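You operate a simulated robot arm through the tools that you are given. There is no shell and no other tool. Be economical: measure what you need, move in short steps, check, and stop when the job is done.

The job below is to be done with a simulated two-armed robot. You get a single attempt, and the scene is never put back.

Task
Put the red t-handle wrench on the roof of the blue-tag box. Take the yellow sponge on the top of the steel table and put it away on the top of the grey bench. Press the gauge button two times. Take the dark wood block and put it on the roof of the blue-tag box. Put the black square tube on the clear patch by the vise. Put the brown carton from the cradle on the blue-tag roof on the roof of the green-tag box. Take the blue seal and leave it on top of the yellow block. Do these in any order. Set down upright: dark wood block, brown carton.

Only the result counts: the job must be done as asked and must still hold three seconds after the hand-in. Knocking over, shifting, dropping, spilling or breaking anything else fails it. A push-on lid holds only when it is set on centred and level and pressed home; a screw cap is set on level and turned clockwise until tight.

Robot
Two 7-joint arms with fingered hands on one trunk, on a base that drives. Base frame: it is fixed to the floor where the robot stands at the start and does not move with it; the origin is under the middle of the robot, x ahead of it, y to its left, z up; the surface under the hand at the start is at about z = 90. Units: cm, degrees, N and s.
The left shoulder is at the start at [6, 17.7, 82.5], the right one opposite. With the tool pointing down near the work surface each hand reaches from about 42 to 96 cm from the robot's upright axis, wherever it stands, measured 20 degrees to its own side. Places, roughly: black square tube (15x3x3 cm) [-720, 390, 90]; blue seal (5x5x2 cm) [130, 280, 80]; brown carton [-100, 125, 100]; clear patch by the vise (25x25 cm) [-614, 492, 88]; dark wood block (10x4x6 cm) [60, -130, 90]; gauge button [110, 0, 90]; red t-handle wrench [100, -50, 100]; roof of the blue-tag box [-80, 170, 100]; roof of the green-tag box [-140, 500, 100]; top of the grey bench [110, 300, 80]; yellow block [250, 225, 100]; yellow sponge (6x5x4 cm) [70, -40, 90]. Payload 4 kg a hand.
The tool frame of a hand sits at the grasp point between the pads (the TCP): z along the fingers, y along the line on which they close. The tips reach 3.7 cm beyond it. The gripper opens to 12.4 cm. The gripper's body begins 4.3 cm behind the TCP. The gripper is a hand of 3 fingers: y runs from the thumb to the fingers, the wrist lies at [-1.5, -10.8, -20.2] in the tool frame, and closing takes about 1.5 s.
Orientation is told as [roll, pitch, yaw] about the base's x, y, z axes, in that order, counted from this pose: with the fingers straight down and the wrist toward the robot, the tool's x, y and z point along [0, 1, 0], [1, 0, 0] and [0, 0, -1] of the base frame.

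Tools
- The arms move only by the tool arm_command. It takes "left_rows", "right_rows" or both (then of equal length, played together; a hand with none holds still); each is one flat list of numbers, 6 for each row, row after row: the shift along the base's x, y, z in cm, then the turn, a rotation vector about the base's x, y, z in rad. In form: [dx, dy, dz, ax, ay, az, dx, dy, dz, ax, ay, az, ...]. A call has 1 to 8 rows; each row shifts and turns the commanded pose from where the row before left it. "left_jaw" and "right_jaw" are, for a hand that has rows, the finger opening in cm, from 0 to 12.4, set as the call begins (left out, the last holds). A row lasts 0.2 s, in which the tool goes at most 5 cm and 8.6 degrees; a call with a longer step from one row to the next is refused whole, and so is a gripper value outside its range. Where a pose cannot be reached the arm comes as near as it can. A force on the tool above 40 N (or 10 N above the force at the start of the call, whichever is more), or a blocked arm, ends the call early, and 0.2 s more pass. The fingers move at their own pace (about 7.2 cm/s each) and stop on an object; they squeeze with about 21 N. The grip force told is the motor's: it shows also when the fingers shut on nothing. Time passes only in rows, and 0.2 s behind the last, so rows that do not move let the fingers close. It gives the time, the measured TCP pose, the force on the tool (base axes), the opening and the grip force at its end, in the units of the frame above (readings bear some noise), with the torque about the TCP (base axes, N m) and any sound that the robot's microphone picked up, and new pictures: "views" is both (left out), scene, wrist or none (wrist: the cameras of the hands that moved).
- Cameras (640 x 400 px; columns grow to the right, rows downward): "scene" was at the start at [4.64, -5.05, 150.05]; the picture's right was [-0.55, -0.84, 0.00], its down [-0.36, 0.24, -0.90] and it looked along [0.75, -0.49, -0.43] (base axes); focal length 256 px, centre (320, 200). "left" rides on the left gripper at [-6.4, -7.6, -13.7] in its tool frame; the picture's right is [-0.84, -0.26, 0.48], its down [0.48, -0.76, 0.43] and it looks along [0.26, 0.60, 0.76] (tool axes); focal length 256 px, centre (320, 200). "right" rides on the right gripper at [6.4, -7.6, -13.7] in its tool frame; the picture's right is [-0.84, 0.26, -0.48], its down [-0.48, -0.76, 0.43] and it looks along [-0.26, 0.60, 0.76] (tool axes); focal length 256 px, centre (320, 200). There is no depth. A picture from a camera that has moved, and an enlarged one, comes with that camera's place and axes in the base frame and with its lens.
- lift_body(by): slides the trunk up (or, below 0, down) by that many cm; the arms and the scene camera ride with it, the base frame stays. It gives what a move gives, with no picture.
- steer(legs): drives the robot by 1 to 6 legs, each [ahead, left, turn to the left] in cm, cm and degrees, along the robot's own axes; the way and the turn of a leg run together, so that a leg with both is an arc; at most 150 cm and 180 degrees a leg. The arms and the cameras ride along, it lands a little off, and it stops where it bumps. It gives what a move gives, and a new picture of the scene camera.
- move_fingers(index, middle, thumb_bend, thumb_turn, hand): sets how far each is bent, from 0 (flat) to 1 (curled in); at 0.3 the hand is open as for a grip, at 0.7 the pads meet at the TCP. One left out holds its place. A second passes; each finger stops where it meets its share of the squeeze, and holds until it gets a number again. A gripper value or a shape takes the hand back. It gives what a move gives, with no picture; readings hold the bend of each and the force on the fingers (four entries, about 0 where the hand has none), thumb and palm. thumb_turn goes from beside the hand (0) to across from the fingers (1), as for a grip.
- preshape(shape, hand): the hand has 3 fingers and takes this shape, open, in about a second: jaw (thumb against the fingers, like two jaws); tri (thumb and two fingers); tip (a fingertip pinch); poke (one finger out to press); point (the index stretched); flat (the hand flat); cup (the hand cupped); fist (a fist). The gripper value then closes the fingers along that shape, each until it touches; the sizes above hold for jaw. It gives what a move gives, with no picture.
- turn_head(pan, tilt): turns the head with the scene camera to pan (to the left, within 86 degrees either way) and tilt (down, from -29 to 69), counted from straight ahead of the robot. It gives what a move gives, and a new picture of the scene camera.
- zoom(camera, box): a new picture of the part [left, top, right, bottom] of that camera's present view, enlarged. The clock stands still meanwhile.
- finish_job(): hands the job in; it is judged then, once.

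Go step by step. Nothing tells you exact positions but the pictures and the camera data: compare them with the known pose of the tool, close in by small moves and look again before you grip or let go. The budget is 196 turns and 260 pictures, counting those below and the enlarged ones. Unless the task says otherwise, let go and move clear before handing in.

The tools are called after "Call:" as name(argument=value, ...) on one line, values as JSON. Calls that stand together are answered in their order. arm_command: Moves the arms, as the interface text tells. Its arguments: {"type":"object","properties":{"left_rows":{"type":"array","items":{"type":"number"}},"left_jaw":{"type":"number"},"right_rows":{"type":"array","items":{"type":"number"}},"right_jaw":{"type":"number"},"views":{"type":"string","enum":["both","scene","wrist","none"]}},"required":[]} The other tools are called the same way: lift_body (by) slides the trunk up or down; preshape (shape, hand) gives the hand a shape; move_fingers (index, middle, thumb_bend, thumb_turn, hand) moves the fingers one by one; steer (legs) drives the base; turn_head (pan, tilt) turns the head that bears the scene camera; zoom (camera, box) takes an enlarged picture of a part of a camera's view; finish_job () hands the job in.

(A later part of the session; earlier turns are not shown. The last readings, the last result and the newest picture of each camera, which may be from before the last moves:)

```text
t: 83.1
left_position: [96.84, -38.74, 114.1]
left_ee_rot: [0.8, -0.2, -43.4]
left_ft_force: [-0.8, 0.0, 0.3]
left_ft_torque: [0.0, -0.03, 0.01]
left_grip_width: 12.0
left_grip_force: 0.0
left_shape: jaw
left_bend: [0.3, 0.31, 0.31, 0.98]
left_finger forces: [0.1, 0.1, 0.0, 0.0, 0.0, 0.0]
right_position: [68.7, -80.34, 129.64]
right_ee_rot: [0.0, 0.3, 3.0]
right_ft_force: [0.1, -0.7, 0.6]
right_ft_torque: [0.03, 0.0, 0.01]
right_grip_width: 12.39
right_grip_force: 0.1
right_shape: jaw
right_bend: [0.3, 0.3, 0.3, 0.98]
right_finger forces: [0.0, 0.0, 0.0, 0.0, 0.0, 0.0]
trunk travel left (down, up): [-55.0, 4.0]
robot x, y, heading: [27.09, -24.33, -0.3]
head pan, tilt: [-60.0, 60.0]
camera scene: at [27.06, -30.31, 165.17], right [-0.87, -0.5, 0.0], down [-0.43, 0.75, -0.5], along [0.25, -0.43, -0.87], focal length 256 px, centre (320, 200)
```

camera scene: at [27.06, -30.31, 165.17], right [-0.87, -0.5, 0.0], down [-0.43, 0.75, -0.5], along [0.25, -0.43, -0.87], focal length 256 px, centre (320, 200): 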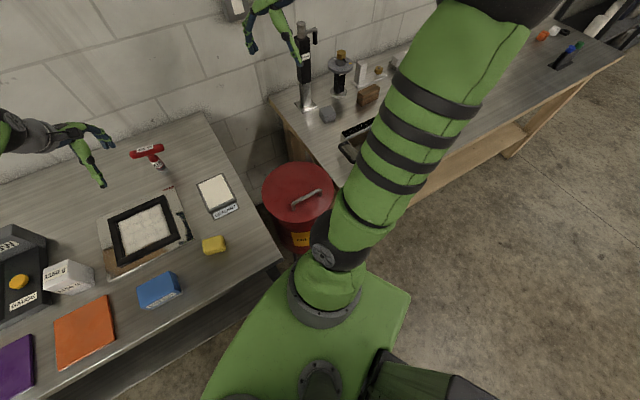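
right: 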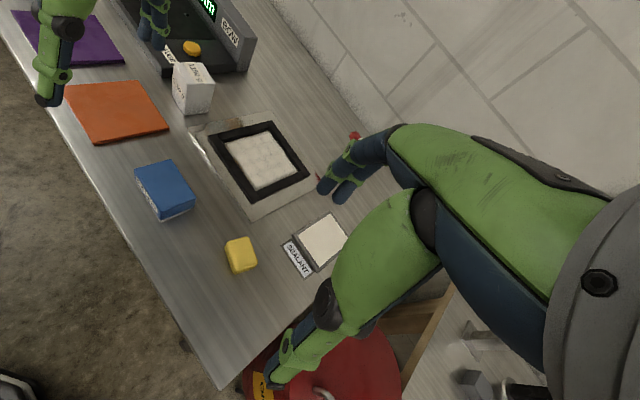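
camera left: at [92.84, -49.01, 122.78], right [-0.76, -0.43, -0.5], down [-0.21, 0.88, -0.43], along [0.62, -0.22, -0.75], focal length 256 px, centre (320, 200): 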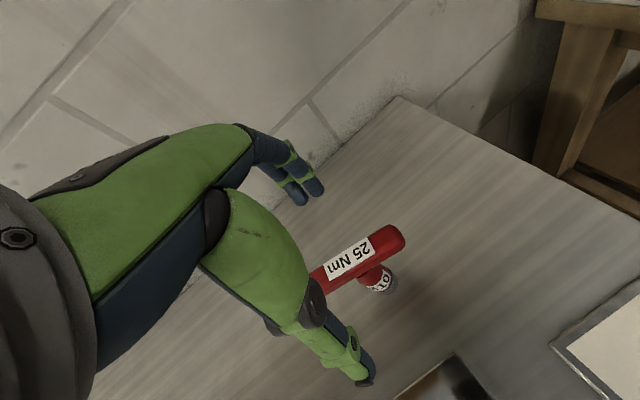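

It's free. The right arm is actually closer to the wrench with a yaw of -45, so I'll swap: left hand withdraws to the left, right hand comes over the wrench.

Call:
arm_command(left_rows=[-3, 3.5, 1, 0, 0, 0.07, -3, 3.5, 1, 0, 0, 0.07, -3, 3.5, 0, 0, 0, 0.07, -3, 3.5, 0, 0, 0, 0.07, -3, 3.5, 0, 0, 0, 0.07, -3, 3.5, 0, 0, 0, 0.07, -3, 3.5, 0, 0, 0, 0.07, -3, 3.5, 0, 0, 0, 0.07], right_rows=[0, 0, 0, 0, 0, -0.1, 3, 1, 0, 0, 0, -0.1, 4, 2.5, 0, 0, 0, -0.1, 4, 2.5, 0, 0, 0, -0.1, 4, 3, 0, 0, 0, -0.1, 4, 3, 0, 0, 0, -0.1, 4, 3, 0, 0, 0, -0.1, 4, 3, 0, 0, 0, -0.1], views="none")

Call:
arm_command(right_rows=[3, 4, 0, 0, 0, 0, 3, 4, 0, 0, 0, 0, 1, 3, -3, 0, 0, 0, 0, 0, -4, 0, 0, 0, 0, 0, -4, 0, 0, 0, 0, 0, 0, 0, 0, 0], views="both")

```text
t: 84.9
left_position: [73.11, -10.59, 116.12]
left_ee_rot: [0.6, -0.1, -11.3]
left_ft_force: [0.2, 0.5, -0.7]
left_ft_torque: [-0.07, 0.04, -0.01]
left_grip_width: 12.0
left_grip_force: 0.0
left_shape: jaw
left_bend: [0.3, 0.31, 0.31, 0.98]
left_finger forces: [0.1, 0.1, 0.1, 0.1, 0.0, 0.0]
right_position: [95.43, -61.71, 129.95]
right_ee_rot: [-0.1, 0.0, -43.0]
right_ft_force: [0.7, 0.8, 0.8]
right_ft_torque: [-0.01, 0.02, -0.01]
right_grip_width: 12.37
right_grip_force: 0.1
right_shape: jaw
right_bend: [0.3, 0.3, 0.3, 0.98]
right_finger forces: [0.0, 0.0, 0.1, 0.0, 0.1, 0.0]
trunk travel left (down, up): [-55.0, 4.0]
robot x, y, heading: [26.74, -24.36, -0.3]
head pan, tilt: [-60.0, 60.0]
```

```text
t: 86.3
left_position: [72.96, -10.79, 116.08]
left_ee_rot: [0.8, -0.2, -11.5]
left_ft_force: [0.2, 0.0, -0.2]
left_ft_torque: [-0.03, 0.05, -0.02]
left_grip_width: 12.0
left_grip_force: 0.1
left_shape: jaw
left_bend: [0.3, 0.31, 0.31, 0.98]
left_finger forces: [0.0, 0.0, 0.1, 0.0, 0.1, 0.0]
right_position: [102.54, -51.21, 118.75]
right_ee_rot: [0.0, 0.1, -42.8]
right_ft_force: [0.6, 0.1, -0.4]
right_ft_torque: [0.02, 0.0, -0.03]
right_grip_width: 12.38
right_grip_force: 0.1
right_shape: jaw
right_bend: [0.3, 0.3, 0.3, 0.98]
right_finger forces: [0.0, 0.0, 0.0, 0.0, 0.0, 0.0]
trunk travel left (down, up): [-55.0, 4.0]
robot x, y, heading: [26.75, -24.33, -0.4]
head pan, tilt: [-60.0, 60.0]
camera scene: at [27.02, -30.34, 165.17], right [-0.87, -0.5, 0.0], down [-0.43, 0.75, -0.5], along [0.25, -0.43, -0.87], focal length 256 px, centre (320, 200)
camera right: at [101.21, -41.52, 132.34], right [-0.38, -0.79, 0.48], down [-0.89, 0.16, -0.43], along [0.26, -0.59, -0.76], focal length 256 px, centre (320, 200)
```

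scene: 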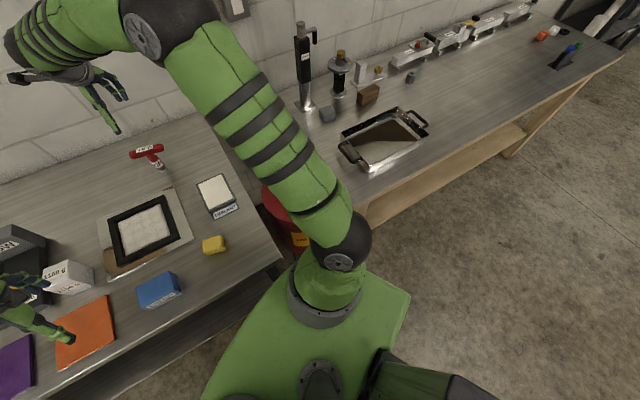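
right: 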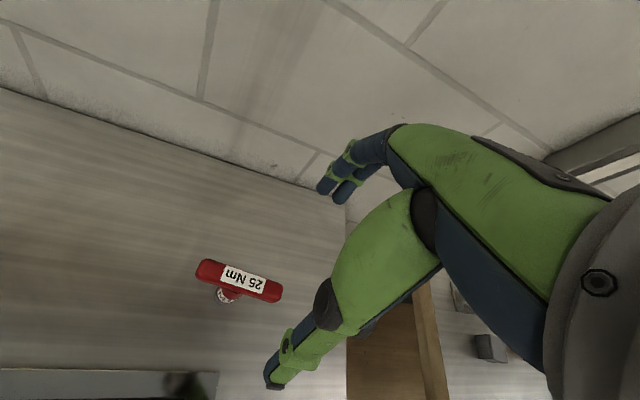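

Bar centre (104.2,-50.3), direction about 54°. Adjust yaw slightly, centre, and lower to just above the bar.

Call:
arm_command(right_rows=[1.6, 0.9, -2, 0, 0, 0.1, 0, 0, -4, 0, 0, 0, 0, 0, -4, 0, 0, 0, 0, 0, -3, 0, 0, 0, 0, 0, 0, 0, 0, 0], views="wrist")

```text
t: 87.5
left_position: [72.93, -10.74, 116.17]
left_ee_rot: [0.8, -0.3, -11.4]
left_ft_force: [0.0, 0.5, -0.5]
left_ft_torque: [0.03, -0.03, 0.01]
left_grip_width: 11.98
left_grip_force: 0.1
left_shape: jaw
left_bend: [0.3, 0.31, 0.31, 0.98]
left_finger forces: [0.1, 0.0, 0.0, 0.1, 0.0, 0.1]
right_position: [104.05, -50.64, 105.82]
right_ee_rot: [0.1, 0.2, -37.1]
right_ft_force: [-0.2, 0.1, 0.3]
right_ft_torque: [0.01, 0.02, 0.0]
right_grip_width: 12.37
right_grip_force: 0.0
right_shape: jaw
right_bend: [0.3, 0.3, 0.3, 0.98]
right_finger forces: [0.0, 0.0, 0.1, 0.1, 0.1, 0.0]
trunk travel left (down, up): [-55.0, 4.0]
robot x, y, heading: [26.87, -24.4, -0.2]
head pan, tilt: [-60.0, 60.0]
camera right: at [101.84, -41.02, 119.37], right [-0.3, -0.82, 0.48], down [-0.9, 0.07, -0.43], along [0.32, -0.56, -0.76], focal length 256 px, centre (320, 200)
```

right: 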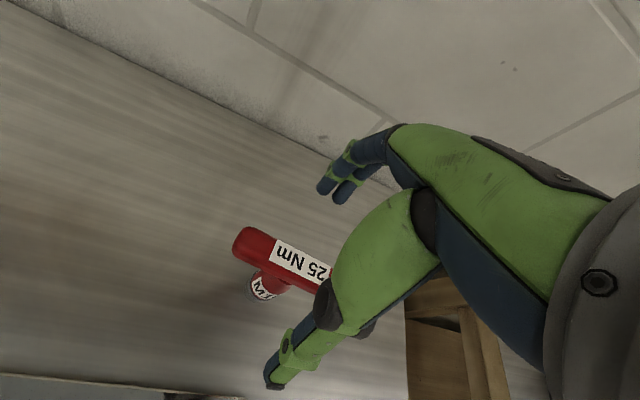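

Aligned; lower to the bar and close.

Call:
arm_command(right_rows=[0, 0.3, -3, 0, 0, 0, 0, 0, -2.8, 0, 0, 0, 0, 0, 0, 0, 0, 0], views="wrist")

Call:
arm_command(right_rows=[0, 0, 0, 0, 0, 0, 0, 0, 0, 0, 0, 0, 0, 0, 0, 0, 0, 0, 0, 0, 0, 0, 0, 0, 0, 0, 0, 0, 0, 0, 0, 0, 0, 0, 0, 0, 0, 0, 0, 0, 0, 0, 0, 0, 0, 0, 0, 0], right_jaw=0, views="wrist")

```text
t: 88.3
left_position: [73.03, -10.75, 116.01]
left_ee_rot: [0.8, -0.3, -11.4]
left_ft_force: [-0.5, -0.2, -0.3]
left_ft_torque: [-0.01, 0.01, -0.01]
left_grip_width: 12.02
left_grip_force: 0.0
left_shape: jaw
left_bend: [0.3, 0.31, 0.31, 0.98]
left_finger forces: [0.0, 0.0, 0.0, 0.1, 0.1, 0.1]
right_position: [104.2, -50.4, 99.93]
right_ee_rot: [0.0, 0.1, -37.1]
right_ft_force: [0.0, 0.8, 0.5]
right_ft_torque: [0.03, 0.0, 0.04]
right_grip_width: 12.34
right_grip_force: 0.1
right_shape: jaw
right_bend: [0.3, 0.3, 0.3, 0.98]
right_finger forces: [0.1, 0.0, 0.0, 0.1, 0.1, 0.1]
trunk travel left (down, up): [-55.0, 4.0]
robot x, y, heading: [26.61, -24.34, -0.4]
head pan, tilt: [-60.0, 60.0]
camera right: at [101.97, -40.7, 113.53], right [-0.3, -0.82, 0.48], down [-0.9, 0.07, -0.43], along [0.32, -0.56, -0.76], focal length 256 px, centre (320, 200)
```

right: 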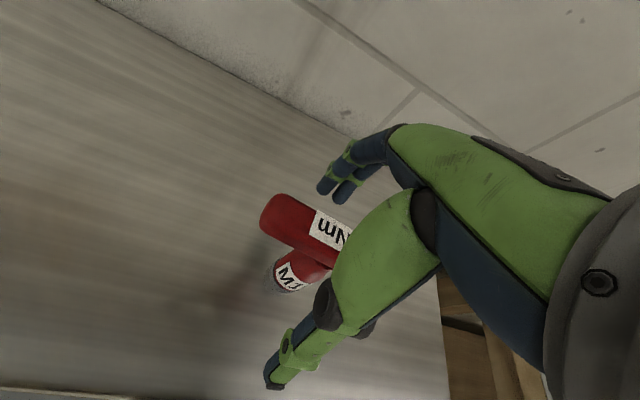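

```text
t: 90.1
left_position: [72.91, -10.8, 116.12]
left_ee_rot: [0.7, -0.2, -11.4]
left_ft_force: [-0.5, -0.7, -0.3]
left_ft_torque: [0.0, -0.02, -0.04]
left_grip_width: 11.99
left_grip_force: 0.0
left_shape: jaw
left_bend: [0.3, 0.31, 0.31, 0.98]
left_finger forces: [0.0, 0.0, 0.0, 0.0, 0.0, 0.1]
right_position: [104.3, -50.28, 99.94]
right_ee_rot: [0.1, 0.1, -37.1]
right_ft_force: [2.6, -1.3, 8.2]
right_ft_torque: [-0.18, -0.21, 0.0]
right_grip_width: 2.43
right_grip_force: 21.3
right_shape: jaw
right_bend: [0.59, 0.59, 0.63, 1.0]
right_finger forces: [13.7, 12.5, 0.1, 0.0, 26.4, 0.0]
trunk travel left (down, up): [-55.0, 4.0]
robot x, y, heading: [26.8, -24.43, -0.3]
head pan, tilt: [-60.0, 60.0]
camera right: at [101.96, -40.7, 113.6], right [-0.3, -0.82, 0.48], down [-0.9, 0.07, -0.43], along [0.32, -0.56, -0.76], focal length 256 px, centre (320, 200)
```

right: 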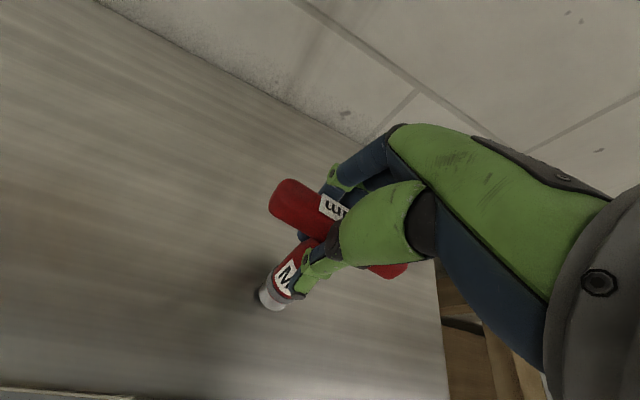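

The wrench is gripped. Lift it straight up and draw it back to the right.

Call:
arm_command(right_rows=[0, 0, 2, 0, 0, 0, 0, 0, 4, 0, 0, 0, 0, 0, 4, 0, 0, 0, 0, 0, 4, 0, 0, 0, 0, 0, 4, 0, 0, 0, -3, -3, 2, 0, 0, 0.08, -3, -3, 0, 0, 0, 0.08, -3, -3, 0, 0, 0, 0.08], views="wrist")

Call:
arm_command(right_rows=[-3.5, -3, 0, 0, 0, 0.08, -3.5, -3, 0, 0, 0, 0.08, -3.5, -3, 0, 0, 0, 0.08, -3.5, -3, 0, 0, 0, 0.08, -3.5, -3, 0, 0, 0, 0.08, -3, -3, 0, 0, 0, 0.08, 0, 0, 0, 0, 0, 0], views="scene")

```text
t: 91.9
left_position: [72.93, -10.88, 116.23]
left_ee_rot: [0.9, -0.2, -11.4]
left_ft_force: [-1.1, 0.0, 0.0]
left_ft_torque: [-0.01, 0.0, -0.03]
left_grip_width: 11.99
left_grip_force: 0.1
left_shape: jaw
left_bend: [0.3, 0.31, 0.31, 0.98]
left_finger forces: [0.0, 0.0, 0.0, 0.0, 0.0, 0.0]
right_position: [95.21, -59.17, 119.84]
right_ee_rot: [0.0, 0.2, -23.3]
right_ft_force: [-0.9, -0.4, -3.4]
right_ft_torque: [0.03, 0.01, -0.01]
right_grip_width: 2.31
right_grip_force: 21.3
right_shape: jaw
right_bend: [0.6, 0.6, 0.63, 1.0]
right_finger forces: [13.9, 12.5, 0.0, 0.0, 24.7, 0.0]
trunk travel left (down, up): [-55.0, 4.0]
robot x, y, heading: [26.81, -24.38, 0.1]
head pan, tilt: [-60.0, 60.0]
camera right: at [90.73, -50.44, 133.48], right [-0.09, -0.87, 0.48], down [-0.89, -0.14, -0.43], along [0.45, -0.47, -0.76], focal length 256 px, centre (320, 200)
```

right: 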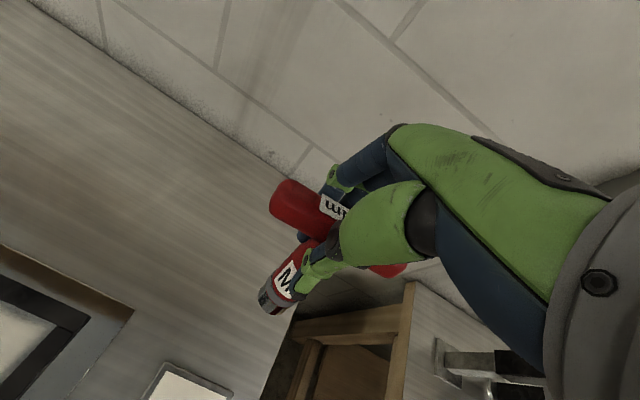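

```text
t: 93.5
left_position: [73.02, -10.74, 116.15]
left_ee_rot: [0.8, -0.1, -11.4]
left_ft_force: [-0.6, 0.3, 0.3]
left_ft_torque: [0.04, 0.02, 0.01]
left_grip_width: 11.98
left_grip_force: 0.0
left_shape: jaw
left_bend: [0.3, 0.31, 0.31, 0.98]
left_finger forces: [0.0, 0.1, 0.0, 0.0, 0.0, 0.0]
right_position: [74.64, -77.12, 119.84]
right_ee_rot: [0.0, 0.2, 4.1]
right_ft_force: [-0.4, -0.6, -3.5]
right_ft_torque: [-0.02, 0.01, 0.0]
right_grip_width: 2.3
right_grip_force: 20.8
right_shape: jaw
right_bend: [0.6, 0.6, 0.63, 1.0]
right_finger forces: [14.0, 12.4, 0.0, 0.0, 24.2, 0.0]
trunk travel left (down, up): [-55.0, 4.0]
robot x, y, heading: [26.86, -24.26, -0.4]
head pan, tilt: [-60.0, 60.0]
camera scene: at [27.09, -30.29, 165.16], right [-0.87, -0.5, 0.0], down [-0.43, 0.75, -0.5], along [0.25, -0.43, -0.87], focal length 256 px, centre (320, 200)
```

scene: 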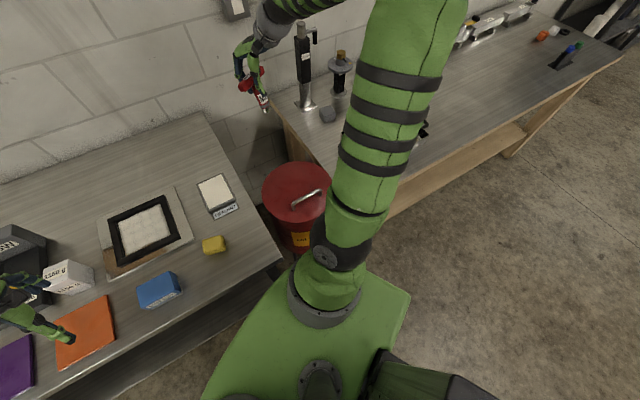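

Wrench is lifted. Now back off 12 cm so the sponge is at a good distance for the left hand, and move the left hand toward it.

Call:
steer(legs=[[-13, 0, 0]])

Call:
arm_command(left_rows=[0.5, -4, 0, 0, 0, 0, 0.5, -4, 0, 0, 0, 0, 1, -4, 0, 0, 0, 0, 1, -4, -1, 0, 0, 0, 1, -4, -2, 0, 0, 0, 0, 0, 0, 0, 0, 0])

```text
t: 94.8
left_position: [59.94, -10.78, 116.19]
left_ee_rot: [0.7, -0.2, -11.3]
left_ft_force: [-0.9, 0.1, -0.4]
left_ft_torque: [0.03, -0.02, -0.01]
left_grip_width: 11.99
left_grip_force: 0.1
left_shape: jaw
left_bend: [0.3, 0.31, 0.31, 0.98]
left_finger forces: [0.0, 0.0, 0.0, 0.0, 0.1, 0.0]
right_position: [61.44, -77.18, 119.91]
right_ee_rot: [0.0, 0.1, 4.2]
right_ft_force: [-0.8, -0.3, -2.9]
right_ft_torque: [0.0, 0.0, 0.02]
right_grip_width: 2.29
right_grip_force: 20.7
right_shape: jaw
right_bend: [0.6, 0.6, 0.63, 1.0]
right_finger forces: [14.1, 12.3, 0.0, 0.0, 24.3, 0.0]
trunk travel left (down, up): [-55.0, 4.0]
robot x, y, heading: [13.69, -24.38, -0.4]
head pan, tilt: [-60.0, 60.0]
camera scene: at [13.89, -30.27, 165.17], right [-0.87, -0.5, 0.0], down [-0.43, 0.75, -0.5], along [0.25, -0.43, -0.87], focal length 256 px, centre (320, 200)
```

scene: 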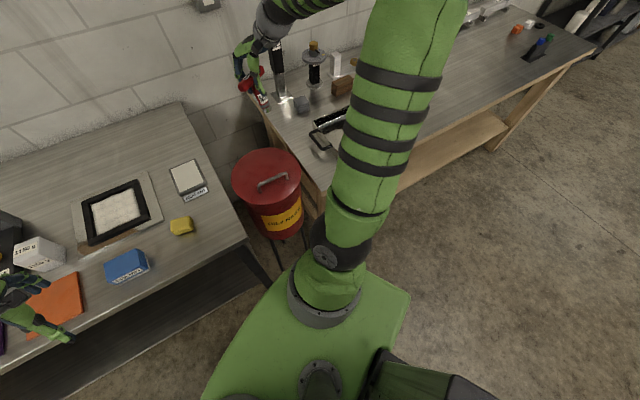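

```text
t: 96.2
left_position: [64.03, -30.72, 112.95]
left_ee_rot: [0.9, -0.1, -11.4]
left_ft_force: [0.3, 0.3, -0.1]
left_ft_torque: [0.02, -0.06, 0.01]
left_grip_width: 12.02
left_grip_force: 0.0
left_shape: jaw
left_bend: [0.3, 0.31, 0.31, 0.98]
left_finger forces: [0.0, 0.0, 0.0, 0.0, 0.0, 0.1]
right_position: [61.52, -77.07, 119.9]
right_ee_rot: [0.0, 0.1, 4.1]
right_ft_force: [0.2, 0.1, -3.2]
right_ft_torque: [0.05, 0.01, 0.0]
right_grip_width: 2.3
right_grip_force: 21.3
right_shape: jaw
right_bend: [0.6, 0.6, 0.63, 1.0]
right_finger forces: [14.0, 12.3, 0.0, 0.1, 24.1, 0.0]
trunk travel left (down, up): [-55.0, 4.0]
robot x, y, heading: [13.73, -24.51, -0.1]
head pan, tilt: [-60.0, 60.0]
camera scene: at [14.06, -30.17, 165.17], right [-0.87, -0.5, 0.0], down [-0.43, 0.75, -0.5], along [0.25, -0.43, -0.87], focal length 256 px, centre (320, 200)
camera left: at [55.29, -35.52, 126.62], right [-0.41, -0.76, -0.49], down [-0.65, 0.63, -0.43], along [0.64, 0.14, -0.76], focal length 256 px, centre (320, 200)
```

scene: 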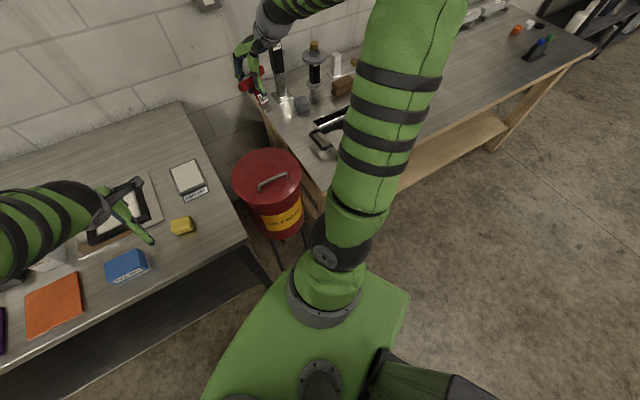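
left: 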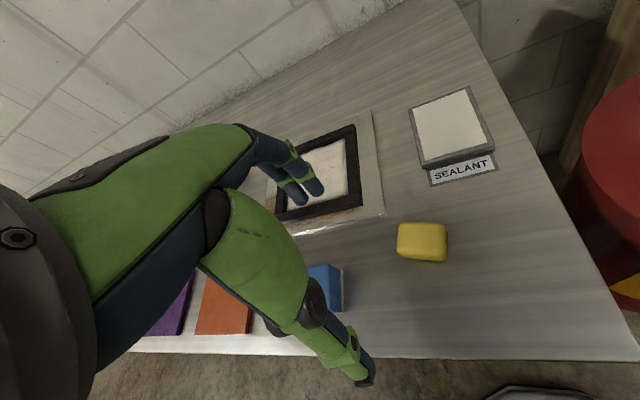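

Sponge centre about (67.6,-37.8), its long edge at about 48°. I'll turn the left hand to yaw -42 and come over it.

Call:
arm_command(left_rows=[0.9, -1.8, -1, 0, 0, -0.135, 0.9, -1.8, -2, 0, 0, -0.135, 0.9, -1.8, -3, 0, 0, -0.135, 0.9, -1.7, -3, 0, 0, -0.135, 0, 0, -2, 0, 0, 0, 0, 0, 0, 0, 0, 0], views="both")

```text
t: 97.6
left_position: [67.74, -37.67, 102.14]
left_ee_rot: [0.7, -0.2, -42.4]
left_ft_force: [0.0, -0.1, 0.1]
left_ft_torque: [-0.01, -0.01, 0.02]
left_grip_width: 12.0
left_grip_force: 0.0
left_shape: jaw
left_bend: [0.3, 0.31, 0.31, 0.98]
left_finger forces: [0.0, 0.0, 0.1, 0.1, 0.1, 0.0]
right_position: [61.56, -77.16, 119.88]
right_ee_rot: [0.0, 0.2, 4.1]
right_ft_force: [-0.6, -0.5, -2.6]
right_ft_torque: [0.01, 0.02, -0.02]
right_grip_width: 2.29
right_grip_force: 21.0
right_shape: jaw
right_bend: [0.6, 0.6, 0.63, 1.0]
right_finger forces: [13.9, 12.5, 0.0, 0.1, 23.9, 0.0]
trunk travel left (down, up): [-55.0, 4.0]
robot x, y, heading: [13.85, -24.28, -0.4]
head pan, tilt: [-60.0, 60.0]
camera scene: at [14.13, -30.25, 165.16], right [-0.87, -0.5, 0.0], down [-0.43, 0.75, -0.5], along [0.25, -0.43, -0.87], focal length 256 px, centre (320, 200)
camera left: at [57.61, -37.45, 115.54], right [-0.75, -0.44, -0.5], down [-0.23, 0.87, -0.43], along [0.62, -0.21, -0.75], focal length 256 px, centre (320, 200)
```

scene: 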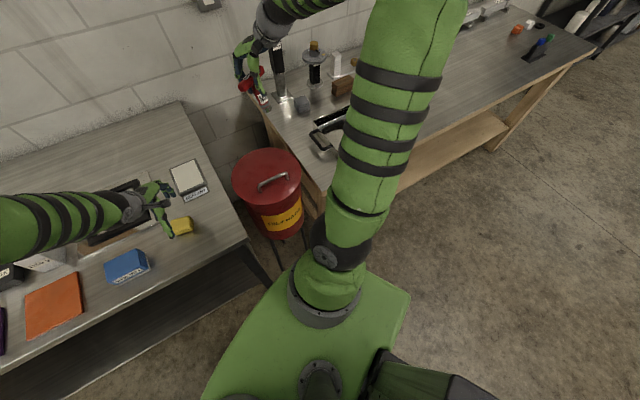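
left: 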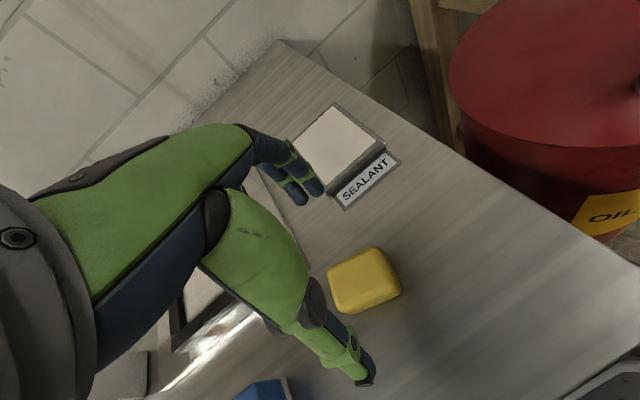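

Centred. I'll narrow the opening to 9 cm to clear the sealant tray and lower to the sponge.

Call:
arm_command(left_rows=[0, 0, 0, 0, 0, 0, 0, 0, -3, 0, 0, 0, 0, 0, -3, 0, 0, 0, 0, 0, -1.5, 0, 0, 0, 0, 0, 0, 0, 0, 0], left_jaw=9, views="wrist")

```text
t: 98.8
left_position: [67.73, -37.81, 94.55]
left_ee_rot: [0.8, -0.3, -42.3]
left_ft_force: [-0.2, 0.8, -0.4]
left_ft_torque: [0.02, -0.06, -0.01]
left_grip_width: 9.05
left_grip_force: 0.1
left_shape: jaw
left_bend: [0.34, 0.37, 0.49, 0.99]
left_finger forces: [0.0, 0.0, 0.0, 0.1, 0.1, 0.1]
right_position: [61.61, -77.09, 119.83]
right_ee_rot: [-0.1, 0.2, 4.0]
right_ft_force: [-0.2, -1.1, -3.8]
right_ft_torque: [-0.02, 0.0, 0.0]
right_grip_width: 2.33
right_grip_force: 20.7
right_shape: jaw
right_bend: [0.6, 0.6, 0.63, 1.0]
right_finger forces: [13.8, 12.4, 0.0, 0.0, 24.0, 0.1]
trunk travel left (down, up): [-55.0, 4.0]
robot x, y, heading: [14.11, -24.78, -0.1]
head pan, tilt: [-60.0, 60.0]
camera left: at [57.61, -37.53, 107.99], right [-0.75, -0.44, -0.5], down [-0.23, 0.87, -0.43], along [0.62, -0.21, -0.75], focal length 256 px, centre (320, 200)
```

left: 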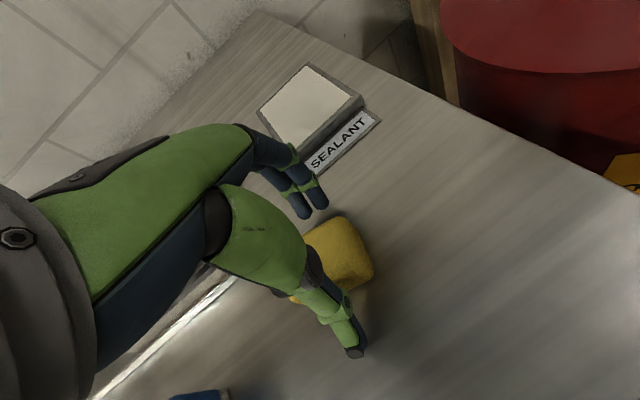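

Good; close on the sponge and lift.

Call:
arm_command(left_rows=[0, 0, 0, 0, 0, 0, 0, 0, 0, 0, 0, 0, 0, 0, 0, 0, 0, 0, 0, 0, 0, 0, 0, 0, 0, 0, 0, 0, 0, 0, 0, 0, 0, 0, 0, 0, 0, 0, 0, 0, 0, 0], left_jaw=2, views="wrist")

Call:
arm_command(left_rows=[0, 0, 2, 0, 0, 0, 0, 0, 4, 0, 0, 0, 0, 0, 4, 0, 0, 0, 0, 0, 4, 0, 0, 0, -2, 3, 3, 0, 0, 0.1, -3, 4, 0, 0, 0, 0.1, -3, 4, 0, 0, 0, 0.1], views="wrist")

```text
t: 100.4
left_position: [67.71, -37.95, 94.53]
left_ee_rot: [0.7, -0.3, -42.3]
left_ft_force: [0.7, 0.9, 9.0]
left_ft_torque: [-0.19, -0.18, -0.01]
left_grip_width: 5.25
left_grip_force: 21.0
left_shape: jaw
left_bend: [0.44, 0.48, 0.59, 1.0]
left_finger forces: [14.9, 8.7, 0.0, 0.1, 24.9, 0.0]
right_position: [61.57, -77.18, 119.89]
right_ee_rot: [0.0, 0.0, 4.1]
right_ft_force: [0.6, 0.2, -3.7]
right_ft_torque: [0.0, 0.01, -0.03]
right_grip_width: 2.29
right_grip_force: 20.8
right_shape: jaw
right_bend: [0.6, 0.6, 0.63, 1.0]
right_finger forces: [13.9, 12.4, 0.0, 0.1, 23.9, 0.0]
trunk travel left (down, up): [-55.0, 4.0]
robot x, y, heading: [13.92, -24.6, -0.2]
head pan, tilt: [-60.0, 60.0]
camera left: at [57.59, -37.53, 108.05], right [-0.75, -0.44, -0.5], down [-0.23, 0.87, -0.43], along [0.62, -0.21, -0.75], focal length 256 px, centre (320, 200)
```

left: 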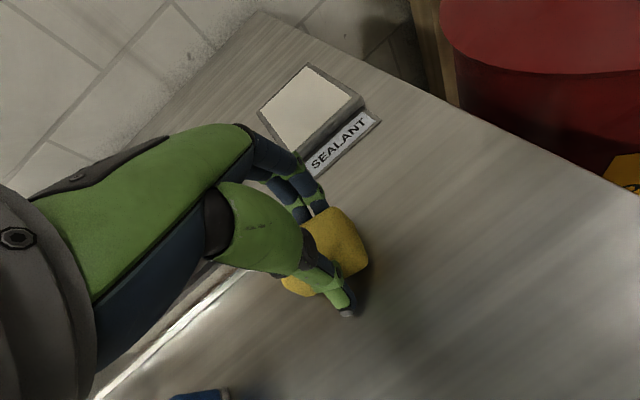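

```text
t: 102.0
left_position: [59.37, -26.97, 111.78]
left_ee_rot: [0.8, -0.2, -25.1]
left_ft_force: [-0.5, -0.2, 0.3]
left_ft_torque: [0.0, 0.02, -0.01]
left_grip_width: 5.17
left_grip_force: 20.5
left_shape: jaw
left_bend: [0.44, 0.48, 0.59, 1.0]
left_finger forces: [14.6, 8.4, 0.0, 0.0, 23.1, 0.0]
right_position: [61.51, -77.21, 119.97]
right_ee_rot: [0.1, 0.1, 4.0]
right_ft_force: [-0.2, -0.1, -3.8]
right_ft_torque: [0.01, 0.07, 0.02]
right_grip_width: 2.27
right_grip_force: 20.5
right_shape: jaw
right_bend: [0.6, 0.6, 0.63, 1.0]
right_finger forces: [13.8, 12.3, 0.1, 0.0, 23.9, 0.0]
trunk travel left (down, up): [-55.0, 4.0]
robot x, y, heading: [13.78, -24.4, -0.4]
head pan, tilt: [-60.0, 60.0]
camera left: at [49.65, -29.56, 125.22], right [-0.58, -0.64, -0.5], down [-0.48, 0.76, -0.43], along [0.66, -0.01, -0.75], focal length 256 px, centre (320, 200)
```

left: 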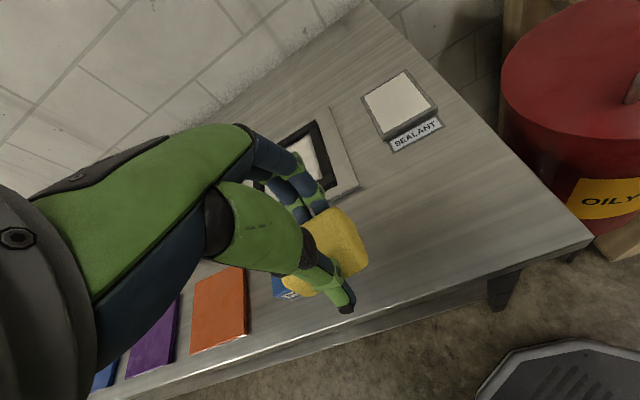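

Sponge held. From the geometry, the grey bench is the cart with the tyre, its front facing me at about heading 59°. I'll tuck both arms, back away, turn and look.

Call:
arm_command(left_rows=[-1, 4, 2, 0, 0, 0.1, -1, 4, 2, 0, 0, 0.1, -1, 4, 2, 0, 0, 0.1, -1, 4, 0, 0, 0, 0.1, 0, 2, 0, 0, 0, 0.1], right_rows=[-1, 4, 0, 0, 0, 0, -1, 4, 0, 0, 0, 0, -1, 4, 0, 0, 0, 0, 0, 4, 0, 0, 0, 0, 0, 0, 0, 0, 0, 0], views="none")

Call:
steer(legs=[[-25, 0, 0], [0, 0, 70]])

Call:
turn_head(pan=0, tilt=20)

```text
t: 103.2
left_position: [55.73, -9.04, 117.53]
left_ee_rot: [0.9, -0.2, 3.5]
left_ft_force: [0.1, -1.2, -0.4]
left_ft_torque: [-0.01, -0.02, 0.01]
left_grip_width: 5.14
left_grip_force: 21.0
left_shape: jaw
left_bend: [0.44, 0.48, 0.59, 1.0]
left_finger forces: [14.6, 8.3, 0.0, 0.0, 22.8, 0.0]
right_position: [58.66, -61.35, 120.08]
right_ee_rot: [0.0, 0.0, 3.9]
right_ft_force: [0.1, -1.0, -2.4]
right_ft_torque: [0.01, 0.02, 0.02]
right_grip_width: 2.29
right_grip_force: 21.2
right_shape: jaw
right_bend: [0.6, 0.6, 0.63, 1.0]
right_finger forces: [13.8, 12.4, 0.0, 0.1, 23.5, 0.0]
trunk travel left (down, up): [-55.0, 4.0]
robot x, y, heading: [13.83, -24.74, -0.2]
head pan, tilt: [-60.0, 60.0]
```

```text
t: 108.0
left_position: [-10.88, 20.42, 117.63]
left_ee_rot: [0.8, -0.2, 73.9]
left_ft_force: [0.0, 0.0, -0.7]
left_ft_torque: [-0.02, 0.02, 0.02]
left_grip_width: 5.13
left_grip_force: 20.6
left_shape: jaw
left_bend: [0.44, 0.48, 0.59, 1.0]
left_finger forces: [14.4, 8.3, 0.0, 0.0, 22.6, 0.0]
right_position: [39.48, 5.58, 119.96]
right_ee_rot: [-0.1, 0.2, 74.3]
right_ft_force: [-0.4, 1.0, -2.3]
right_ft_torque: [-0.03, 0.03, -0.02]
right_grip_width: 2.27
right_grip_force: 21.0
right_shape: jaw
right_bend: [0.6, 0.6, 0.63, 1.0]
right_finger forces: [14.0, 12.1, 0.1, 0.0, 22.6, 0.0]
trunk travel left (down, up): [-55.0, 4.0]
robot x, y, heading: [-10.25, -23.95, 69.7]
head pan, tilt: [-60.0, 60.0]
camera scene: at [-4.89, -25.92, 165.16], right [0.18, -0.98, 0.0], down [-0.85, -0.15, -0.5], along [0.49, 0.09, -0.87], focal length 256 px, centre (320, 200)
```

scene: 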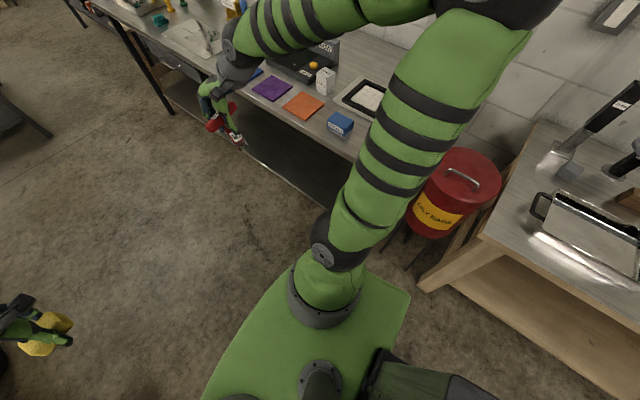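

```text
t: 109.3
left_position: [-10.97, 20.46, 117.51]
left_ee_rot: [0.8, -0.3, 73.9]
left_ft_force: [-0.5, -1.0, 0.4]
left_ft_torque: [0.01, 0.04, -0.03]
left_grip_width: 5.13
left_grip_force: 20.8
left_shape: jaw
left_bend: [0.44, 0.48, 0.59, 1.0]
left_finger forces: [14.5, 8.2, 0.1, 0.0, 22.6, 0.0]
right_position: [39.28, 5.63, 119.97]
right_ee_rot: [0.1, 0.2, 74.4]
right_ft_force: [-0.3, 0.4, -2.0]
right_ft_torque: [-0.02, 0.0, 0.0]
right_grip_width: 2.26
right_grip_force: 21.2
right_shape: jaw
right_bend: [0.6, 0.6, 0.63, 1.0]
right_finger forces: [14.0, 12.1, 0.0, 0.0, 22.7, 0.1]
trunk travel left (down, up): [-55.0, 4.0]
robot x, y, heading: [-10.44, -24.22, 70.5]
head pan, tilt: [0.0, 20.0]
camera scene: at [-8.27, -18.35, 170.97], right [0.94, -0.34, 0.0], down [-0.12, -0.32, -0.94], along [0.32, 0.88, -0.34], focal length 256 px, centre (320, 200)
```

scene: 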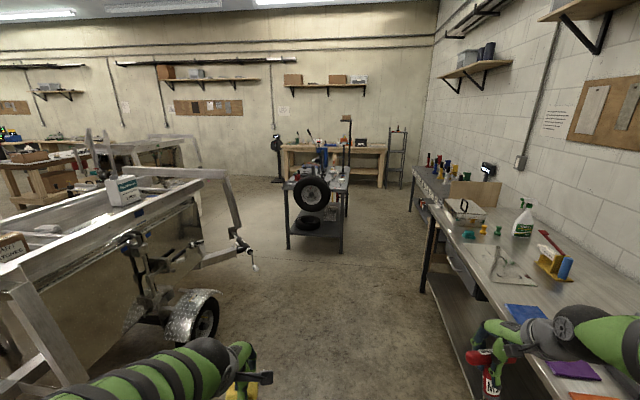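

I have a good overview. Zooming on the grey bench, the coloured-items bench, and the trailer with the blue tag.

Call:
zoom(camera="scene", box=[260, 110, 420, 210])

Call:
zoom(camera="scene", box=[390, 130, 550, 230])

Call:
zoom(camera="scene", box=[0, 120, 200, 245])

```text
4.00 times, centred on (340, 160) of scene
camera zoom: at [-8.27, -18.35, 170.97], right [0.94, -0.34, 0.0], down [-0.12, -0.32, -0.94], along [0.32, 0.88, -0.34], focal length 1024 px, centre (240, 360)
```

zoom: 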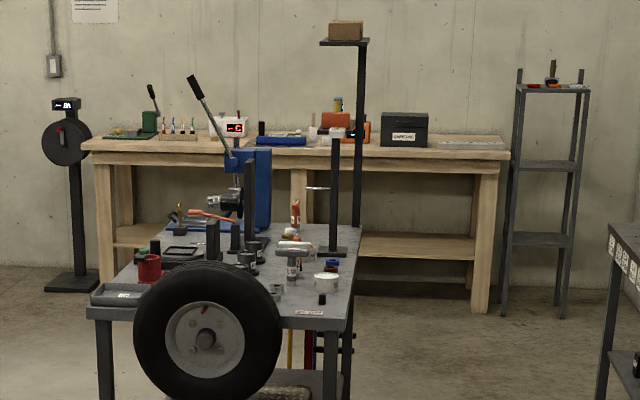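

```text
4.00 times, centred on (470, 180) of scene
camera zoom: at [-8.27, -18.35, 170.97], right [0.94, -0.34, 0.0], down [-0.12, -0.32, -0.94], along [0.32, 0.88, -0.34], focal length 1024 px, centre (-280, 280)
```

zoom: 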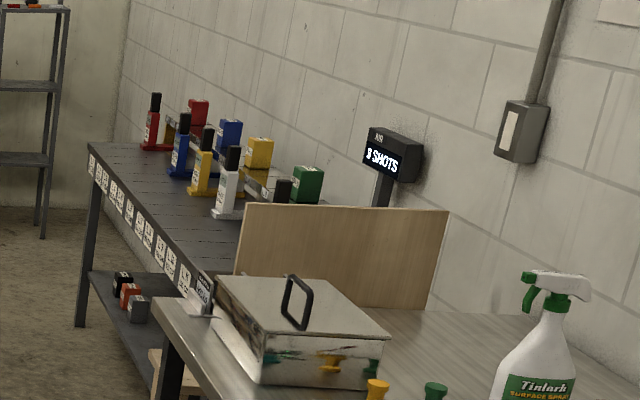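

```text
3.20 times, centred on (100, 182) of scene
camera zoom: at [-8.27, -18.35, 170.97], right [0.94, -0.34, 0.0], down [-0.12, -0.32, -0.94], along [0.32, 0.88, -0.34], focal length 820 px, centre (1024, 256)
```

zoom: 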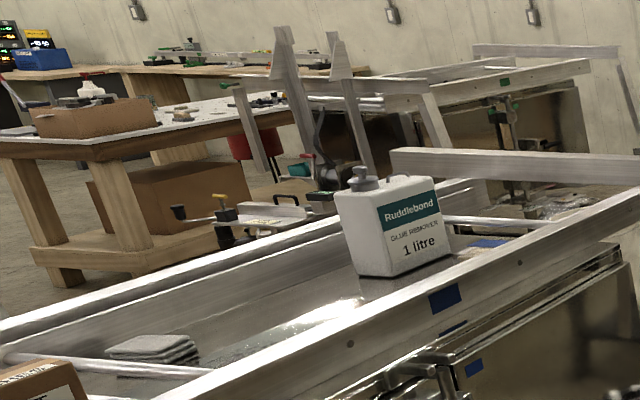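

The corridor between the cart (grey bench) and the coloured-block bench is about 90 cm wide and runs at heading 60°. I'll drive along it in stages.

Call:
steer(legs=[[0, 0, -10], [0, -15, 0], [150, 0, 0]])

```text
t: 118.4
left_position: [86.23, 141.82, 117.4]
left_ee_rot: [0.8, -0.1, 63.2]
left_ft_force: [-0.3, -0.3, -0.1]
left_ft_torque: [-0.04, 0.02, 0.01]
left_grip_width: 5.17
left_grip_force: 20.7
left_shape: jaw
left_bend: [0.44, 0.48, 0.59, 1.0]
left_finger forces: [14.4, 8.2, 0.0, 0.0, 22.7, 0.0]
right_position: [132.82, 117.89, 119.91]
right_ee_rot: [0.0, 0.2, 63.5]
right_ft_force: [-0.7, -0.2, -3.7]
right_ft_torque: [-0.05, 0.02, 0.0]
right_grip_width: 2.24
right_grip_force: 21.0
right_shape: jaw
right_bend: [0.61, 0.6, 0.63, 1.0]
right_finger forces: [13.9, 12.1, 0.1, 0.0, 22.6, 0.0]
trunk travel left (down, up): [-55.0, 4.0]
robot x, y, heading: [78.41, 97.91, 59.4]
head pan, tilt: [0.0, 20.0]
camera scene: at [81.57, 103.36, 170.98], right [0.86, -0.51, 0.0], down [-0.17, -0.29, -0.94], along [0.48, 0.81, -0.34], focal length 256 px, centre (320, 200)
```

scene: 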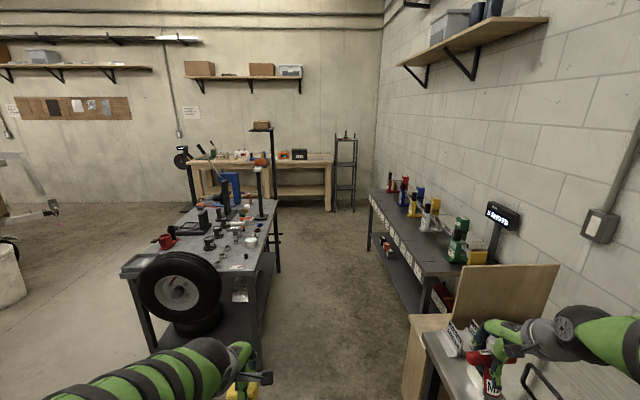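

Corridor is clear. Let me zoom on the cart top and the blocks to plan placement.

Call:
zoom(camera="scene", box=[110, 160, 300, 280])

Call:
zoom(camera="scene", box=[360, 165, 520, 275])

```text
3.33 times, centred on (205, 220) of scene
camera zoom: at [81.57, 103.36, 170.98], right [0.86, -0.51, 0.0], down [-0.17, -0.29, -0.94], along [0.48, 0.81, -0.34], focal length 854 px, centre (703, 133)
```

zoom: 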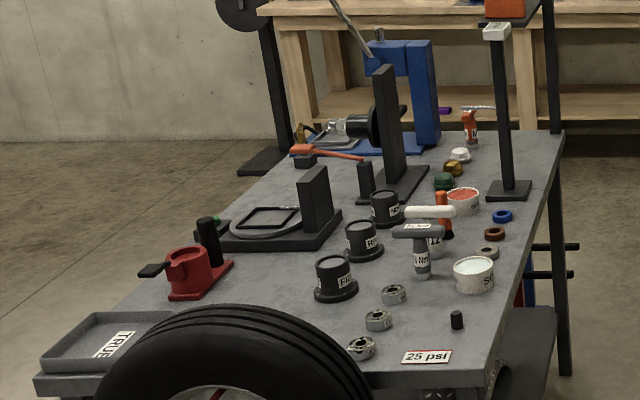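

```text
3.64 times, centred on (440, 220) of scene
camera zoom: at [81.57, 103.36, 170.98], right [0.86, -0.51, 0.0], down [-0.17, -0.29, -0.94], along [0.48, 0.81, -0.34], focal length 931 px, centre (-116, 127)
```

zoom: 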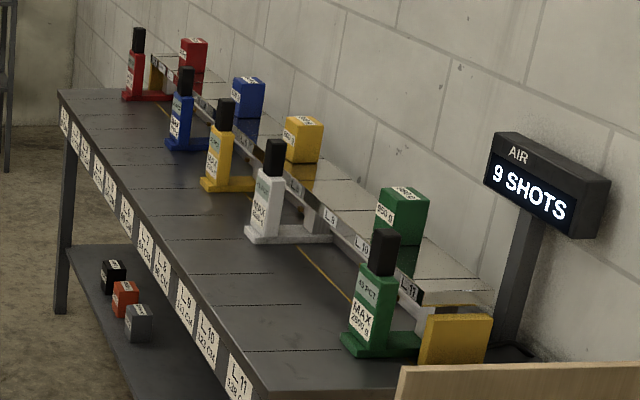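

Blue seal is the blue ring near (136,292); a free spot for the sponge is near (105.6,251), by the "25 psi" label. Drive up the corridor and turn to face the cart.

Call:
steer(legs=[[80, -2, 0.6], [79, -3, 0], [0, 0, 90]])

Call:
turn_head(pan=10, tilt=45)

```text
t: 130.4
left_position: [119.85, 242.07, 117.51]
left_ee_rot: [0.7, -0.2, 152.3]
left_ft_force: [-0.4, 0.2, -0.8]
left_ft_torque: [0.0, -0.01, -0.01]
left_grip_width: 5.08
left_grip_force: 21.2
left_shape: jaw
left_bend: [0.44, 0.48, 0.59, 1.0]
left_finger forces: [14.3, 8.1, 0.0, 0.0, 22.3, 0.0]
right_position: [144.36, 288.41, 120.01]
right_ee_rot: [0.0, 0.2, 152.7]
right_ft_force: [1.9, -1.8, -3.5]
right_ft_torque: [-0.01, -0.02, -0.02]
right_grip_width: 2.24
right_grip_force: 20.9
right_shape: jaw
right_bend: [0.61, 0.6, 0.63, 1.0]
right_finger forces: [13.9, 14.2, 0.0, 0.1, 22.3, 0.0]
trunk travel left (down, up): [-55.0, 4.0]
robot x, y, heading: [163.45, 233.82, 148.3]
head pan, tilt: [0.0, 20.0]
camera scene: at [158.24, 236.96, 170.98], right [0.52, 0.85, 0.0], down [0.29, -0.18, -0.94], along [-0.8, 0.49, -0.34], focal length 256 px, centre (320, 200)
```

scene: 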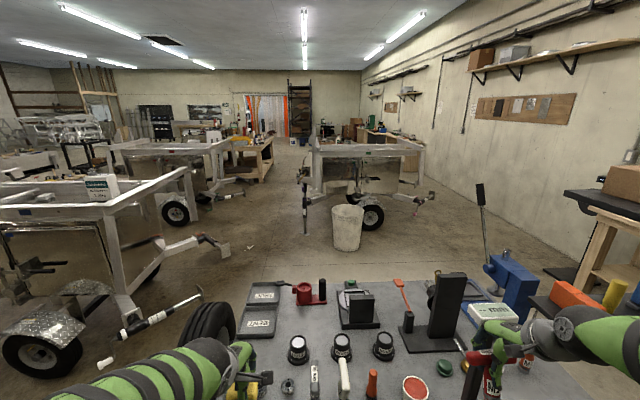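

```text
t: 131.3
left_position: [119.88, 242.14, 117.54]
left_ee_rot: [0.8, -0.2, 152.3]
left_ft_force: [-0.5, -0.1, -0.2]
left_ft_torque: [0.01, -0.03, -0.02]
left_grip_width: 5.11
left_grip_force: 21.0
left_shape: jaw
left_bend: [0.44, 0.48, 0.59, 1.0]
left_finger forces: [14.3, 8.0, 0.1, 0.0, 22.2, 0.1]
right_position: [144.49, 288.38, 119.98]
right_ee_rot: [0.1, 0.2, 152.9]
right_ft_force: [1.6, -1.3, -4.2]
right_ft_torque: [-0.04, -0.03, -0.02]
right_grip_width: 2.26
right_grip_force: 20.9
right_shape: jaw
right_bend: [0.61, 0.6, 0.63, 1.0]
right_finger forces: [13.9, 14.2, 0.0, 0.2, 22.3, 0.0]
trunk travel left (down, up): [-55.0, 4.0]
robot x, y, heading: [163.94, 233.42, 148.4]
head pan, tilt: [10.0, 45.0]
camera scene: at [158.62, 235.08, 167.12], right [0.37, 0.93, 0.0], down [0.66, -0.26, -0.71], along [-0.66, 0.26, -0.71], focal length 256 px, centre (320, 200)
```

scene: 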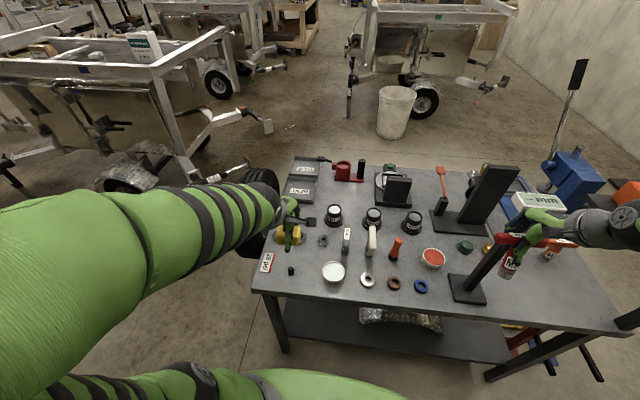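

The right hand shows a light side force — the wrench seems to touch the display on the post. I'll move it back toward me at once.

Call:
arm_command(right_rows=[-0.5, -2, 0, 0, 0, 0, -0.5, -3.5, 0, 0, 0, 0, 0, -4, 0, 0, 0, 0, 0, -3, 0, 0, 0, 0], views="both")

```text
t: 132.3
left_position: [119.86, 242.12, 117.43]
left_ee_rot: [0.8, -0.2, 152.3]
left_ft_force: [-1.0, -0.4, -0.6]
left_ft_torque: [-0.02, 0.01, 0.01]
left_grip_width: 5.08
left_grip_force: 21.1
left_shape: jaw
left_bend: [0.44, 0.48, 0.59, 1.0]
left_finger forces: [14.3, 8.1, 0.1, 0.0, 22.3, 0.1]
right_position: [143.57, 275.94, 119.93]
right_ee_rot: [0.0, 0.3, 152.8]
right_ft_force: [-0.6, 0.3, -2.9]
right_ft_torque: [0.0, -0.02, -0.02]
right_grip_width: 2.22
right_grip_force: 20.7
right_shape: jaw
right_bend: [0.61, 0.6, 0.63, 1.0]
right_finger forces: [13.9, 12.4, 0.0, 0.0, 22.0, 0.0]
trunk travel left (down, up): [-55.0, 4.0]
robot x, y, heading: [163.95, 233.66, 148.6]
head pan, tilt: [10.0, 45.0]
camera scene: at [158.61, 235.02, 167.11], right [0.37, 0.93, 0.0], down [0.66, -0.26, -0.71], along [-0.66, 0.26, -0.71], focal length 256 px, centre (320, 200)
camera right: at [147.28, 266.66, 133.59], right [0.15, 0.86, 0.48], down [0.9, 0.08, -0.43], along [-0.41, 0.5, -0.76], focal length 256 px, centre (320, 200)
```

scene: 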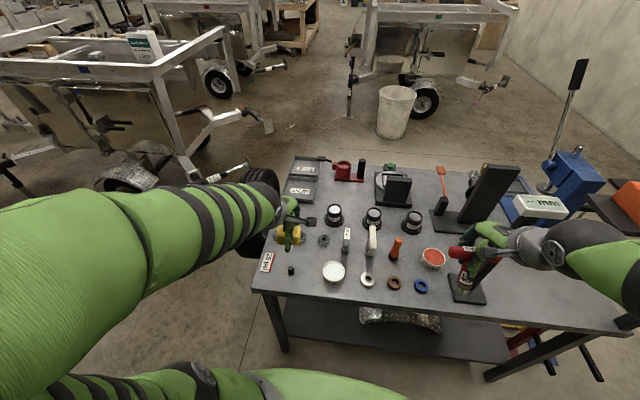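
right: 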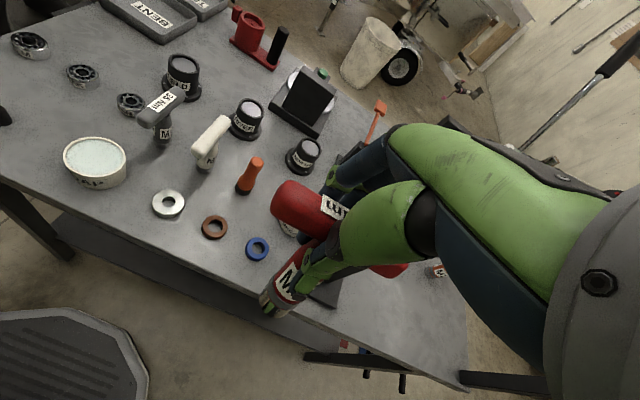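

Clear now. Look from the left wrist camera at the spot for the sponge.

Call:
zoom(camera="left", box=[0, 0, 640, 400])

```text
1.00 times, centred on (320, 200) of left (not enlarged: the box is as wide or as high as the picture)
camera zoom: at [129.63, 244.39, 130.97], right [0.61, 0.62, -0.5], down [0.44, -0.79, -0.43], along [-0.65, 0.04, -0.75], focal length 256 px, centre (320, 200)
```

zoom: 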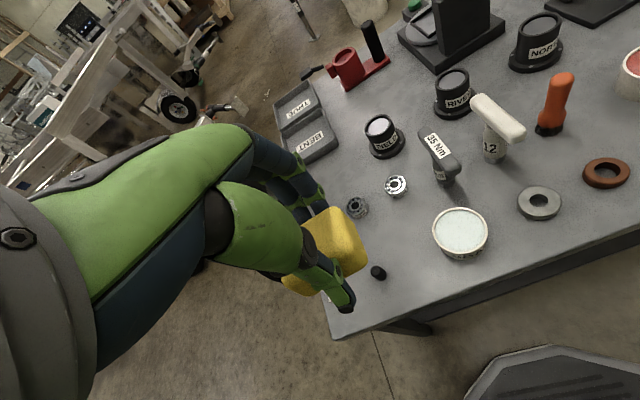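

The spot (105.5,249.5) lies clear between the cap, the tin and the rollers. Move above it and lower partway.

Call:
arm_command(left_rows=[-3.6, 1.85, 0, 0, 0, 0, -3.6, 1.85, 0, 0, 0, 0, -3.6, 1.85, -2, 0, 0, 0, -3.6, 1.85, -3, 0, 0, 0, 0, 0, -4.5, 0, 0, 0, 0, 0, -4.5, 0, 0, 0, 0, 0, -4.5, 0, 0, 0, 0, 0, -4, 0, 0, 0], views="both")

```text
refused: row 4 steps farther than a row can; nothing moved
```

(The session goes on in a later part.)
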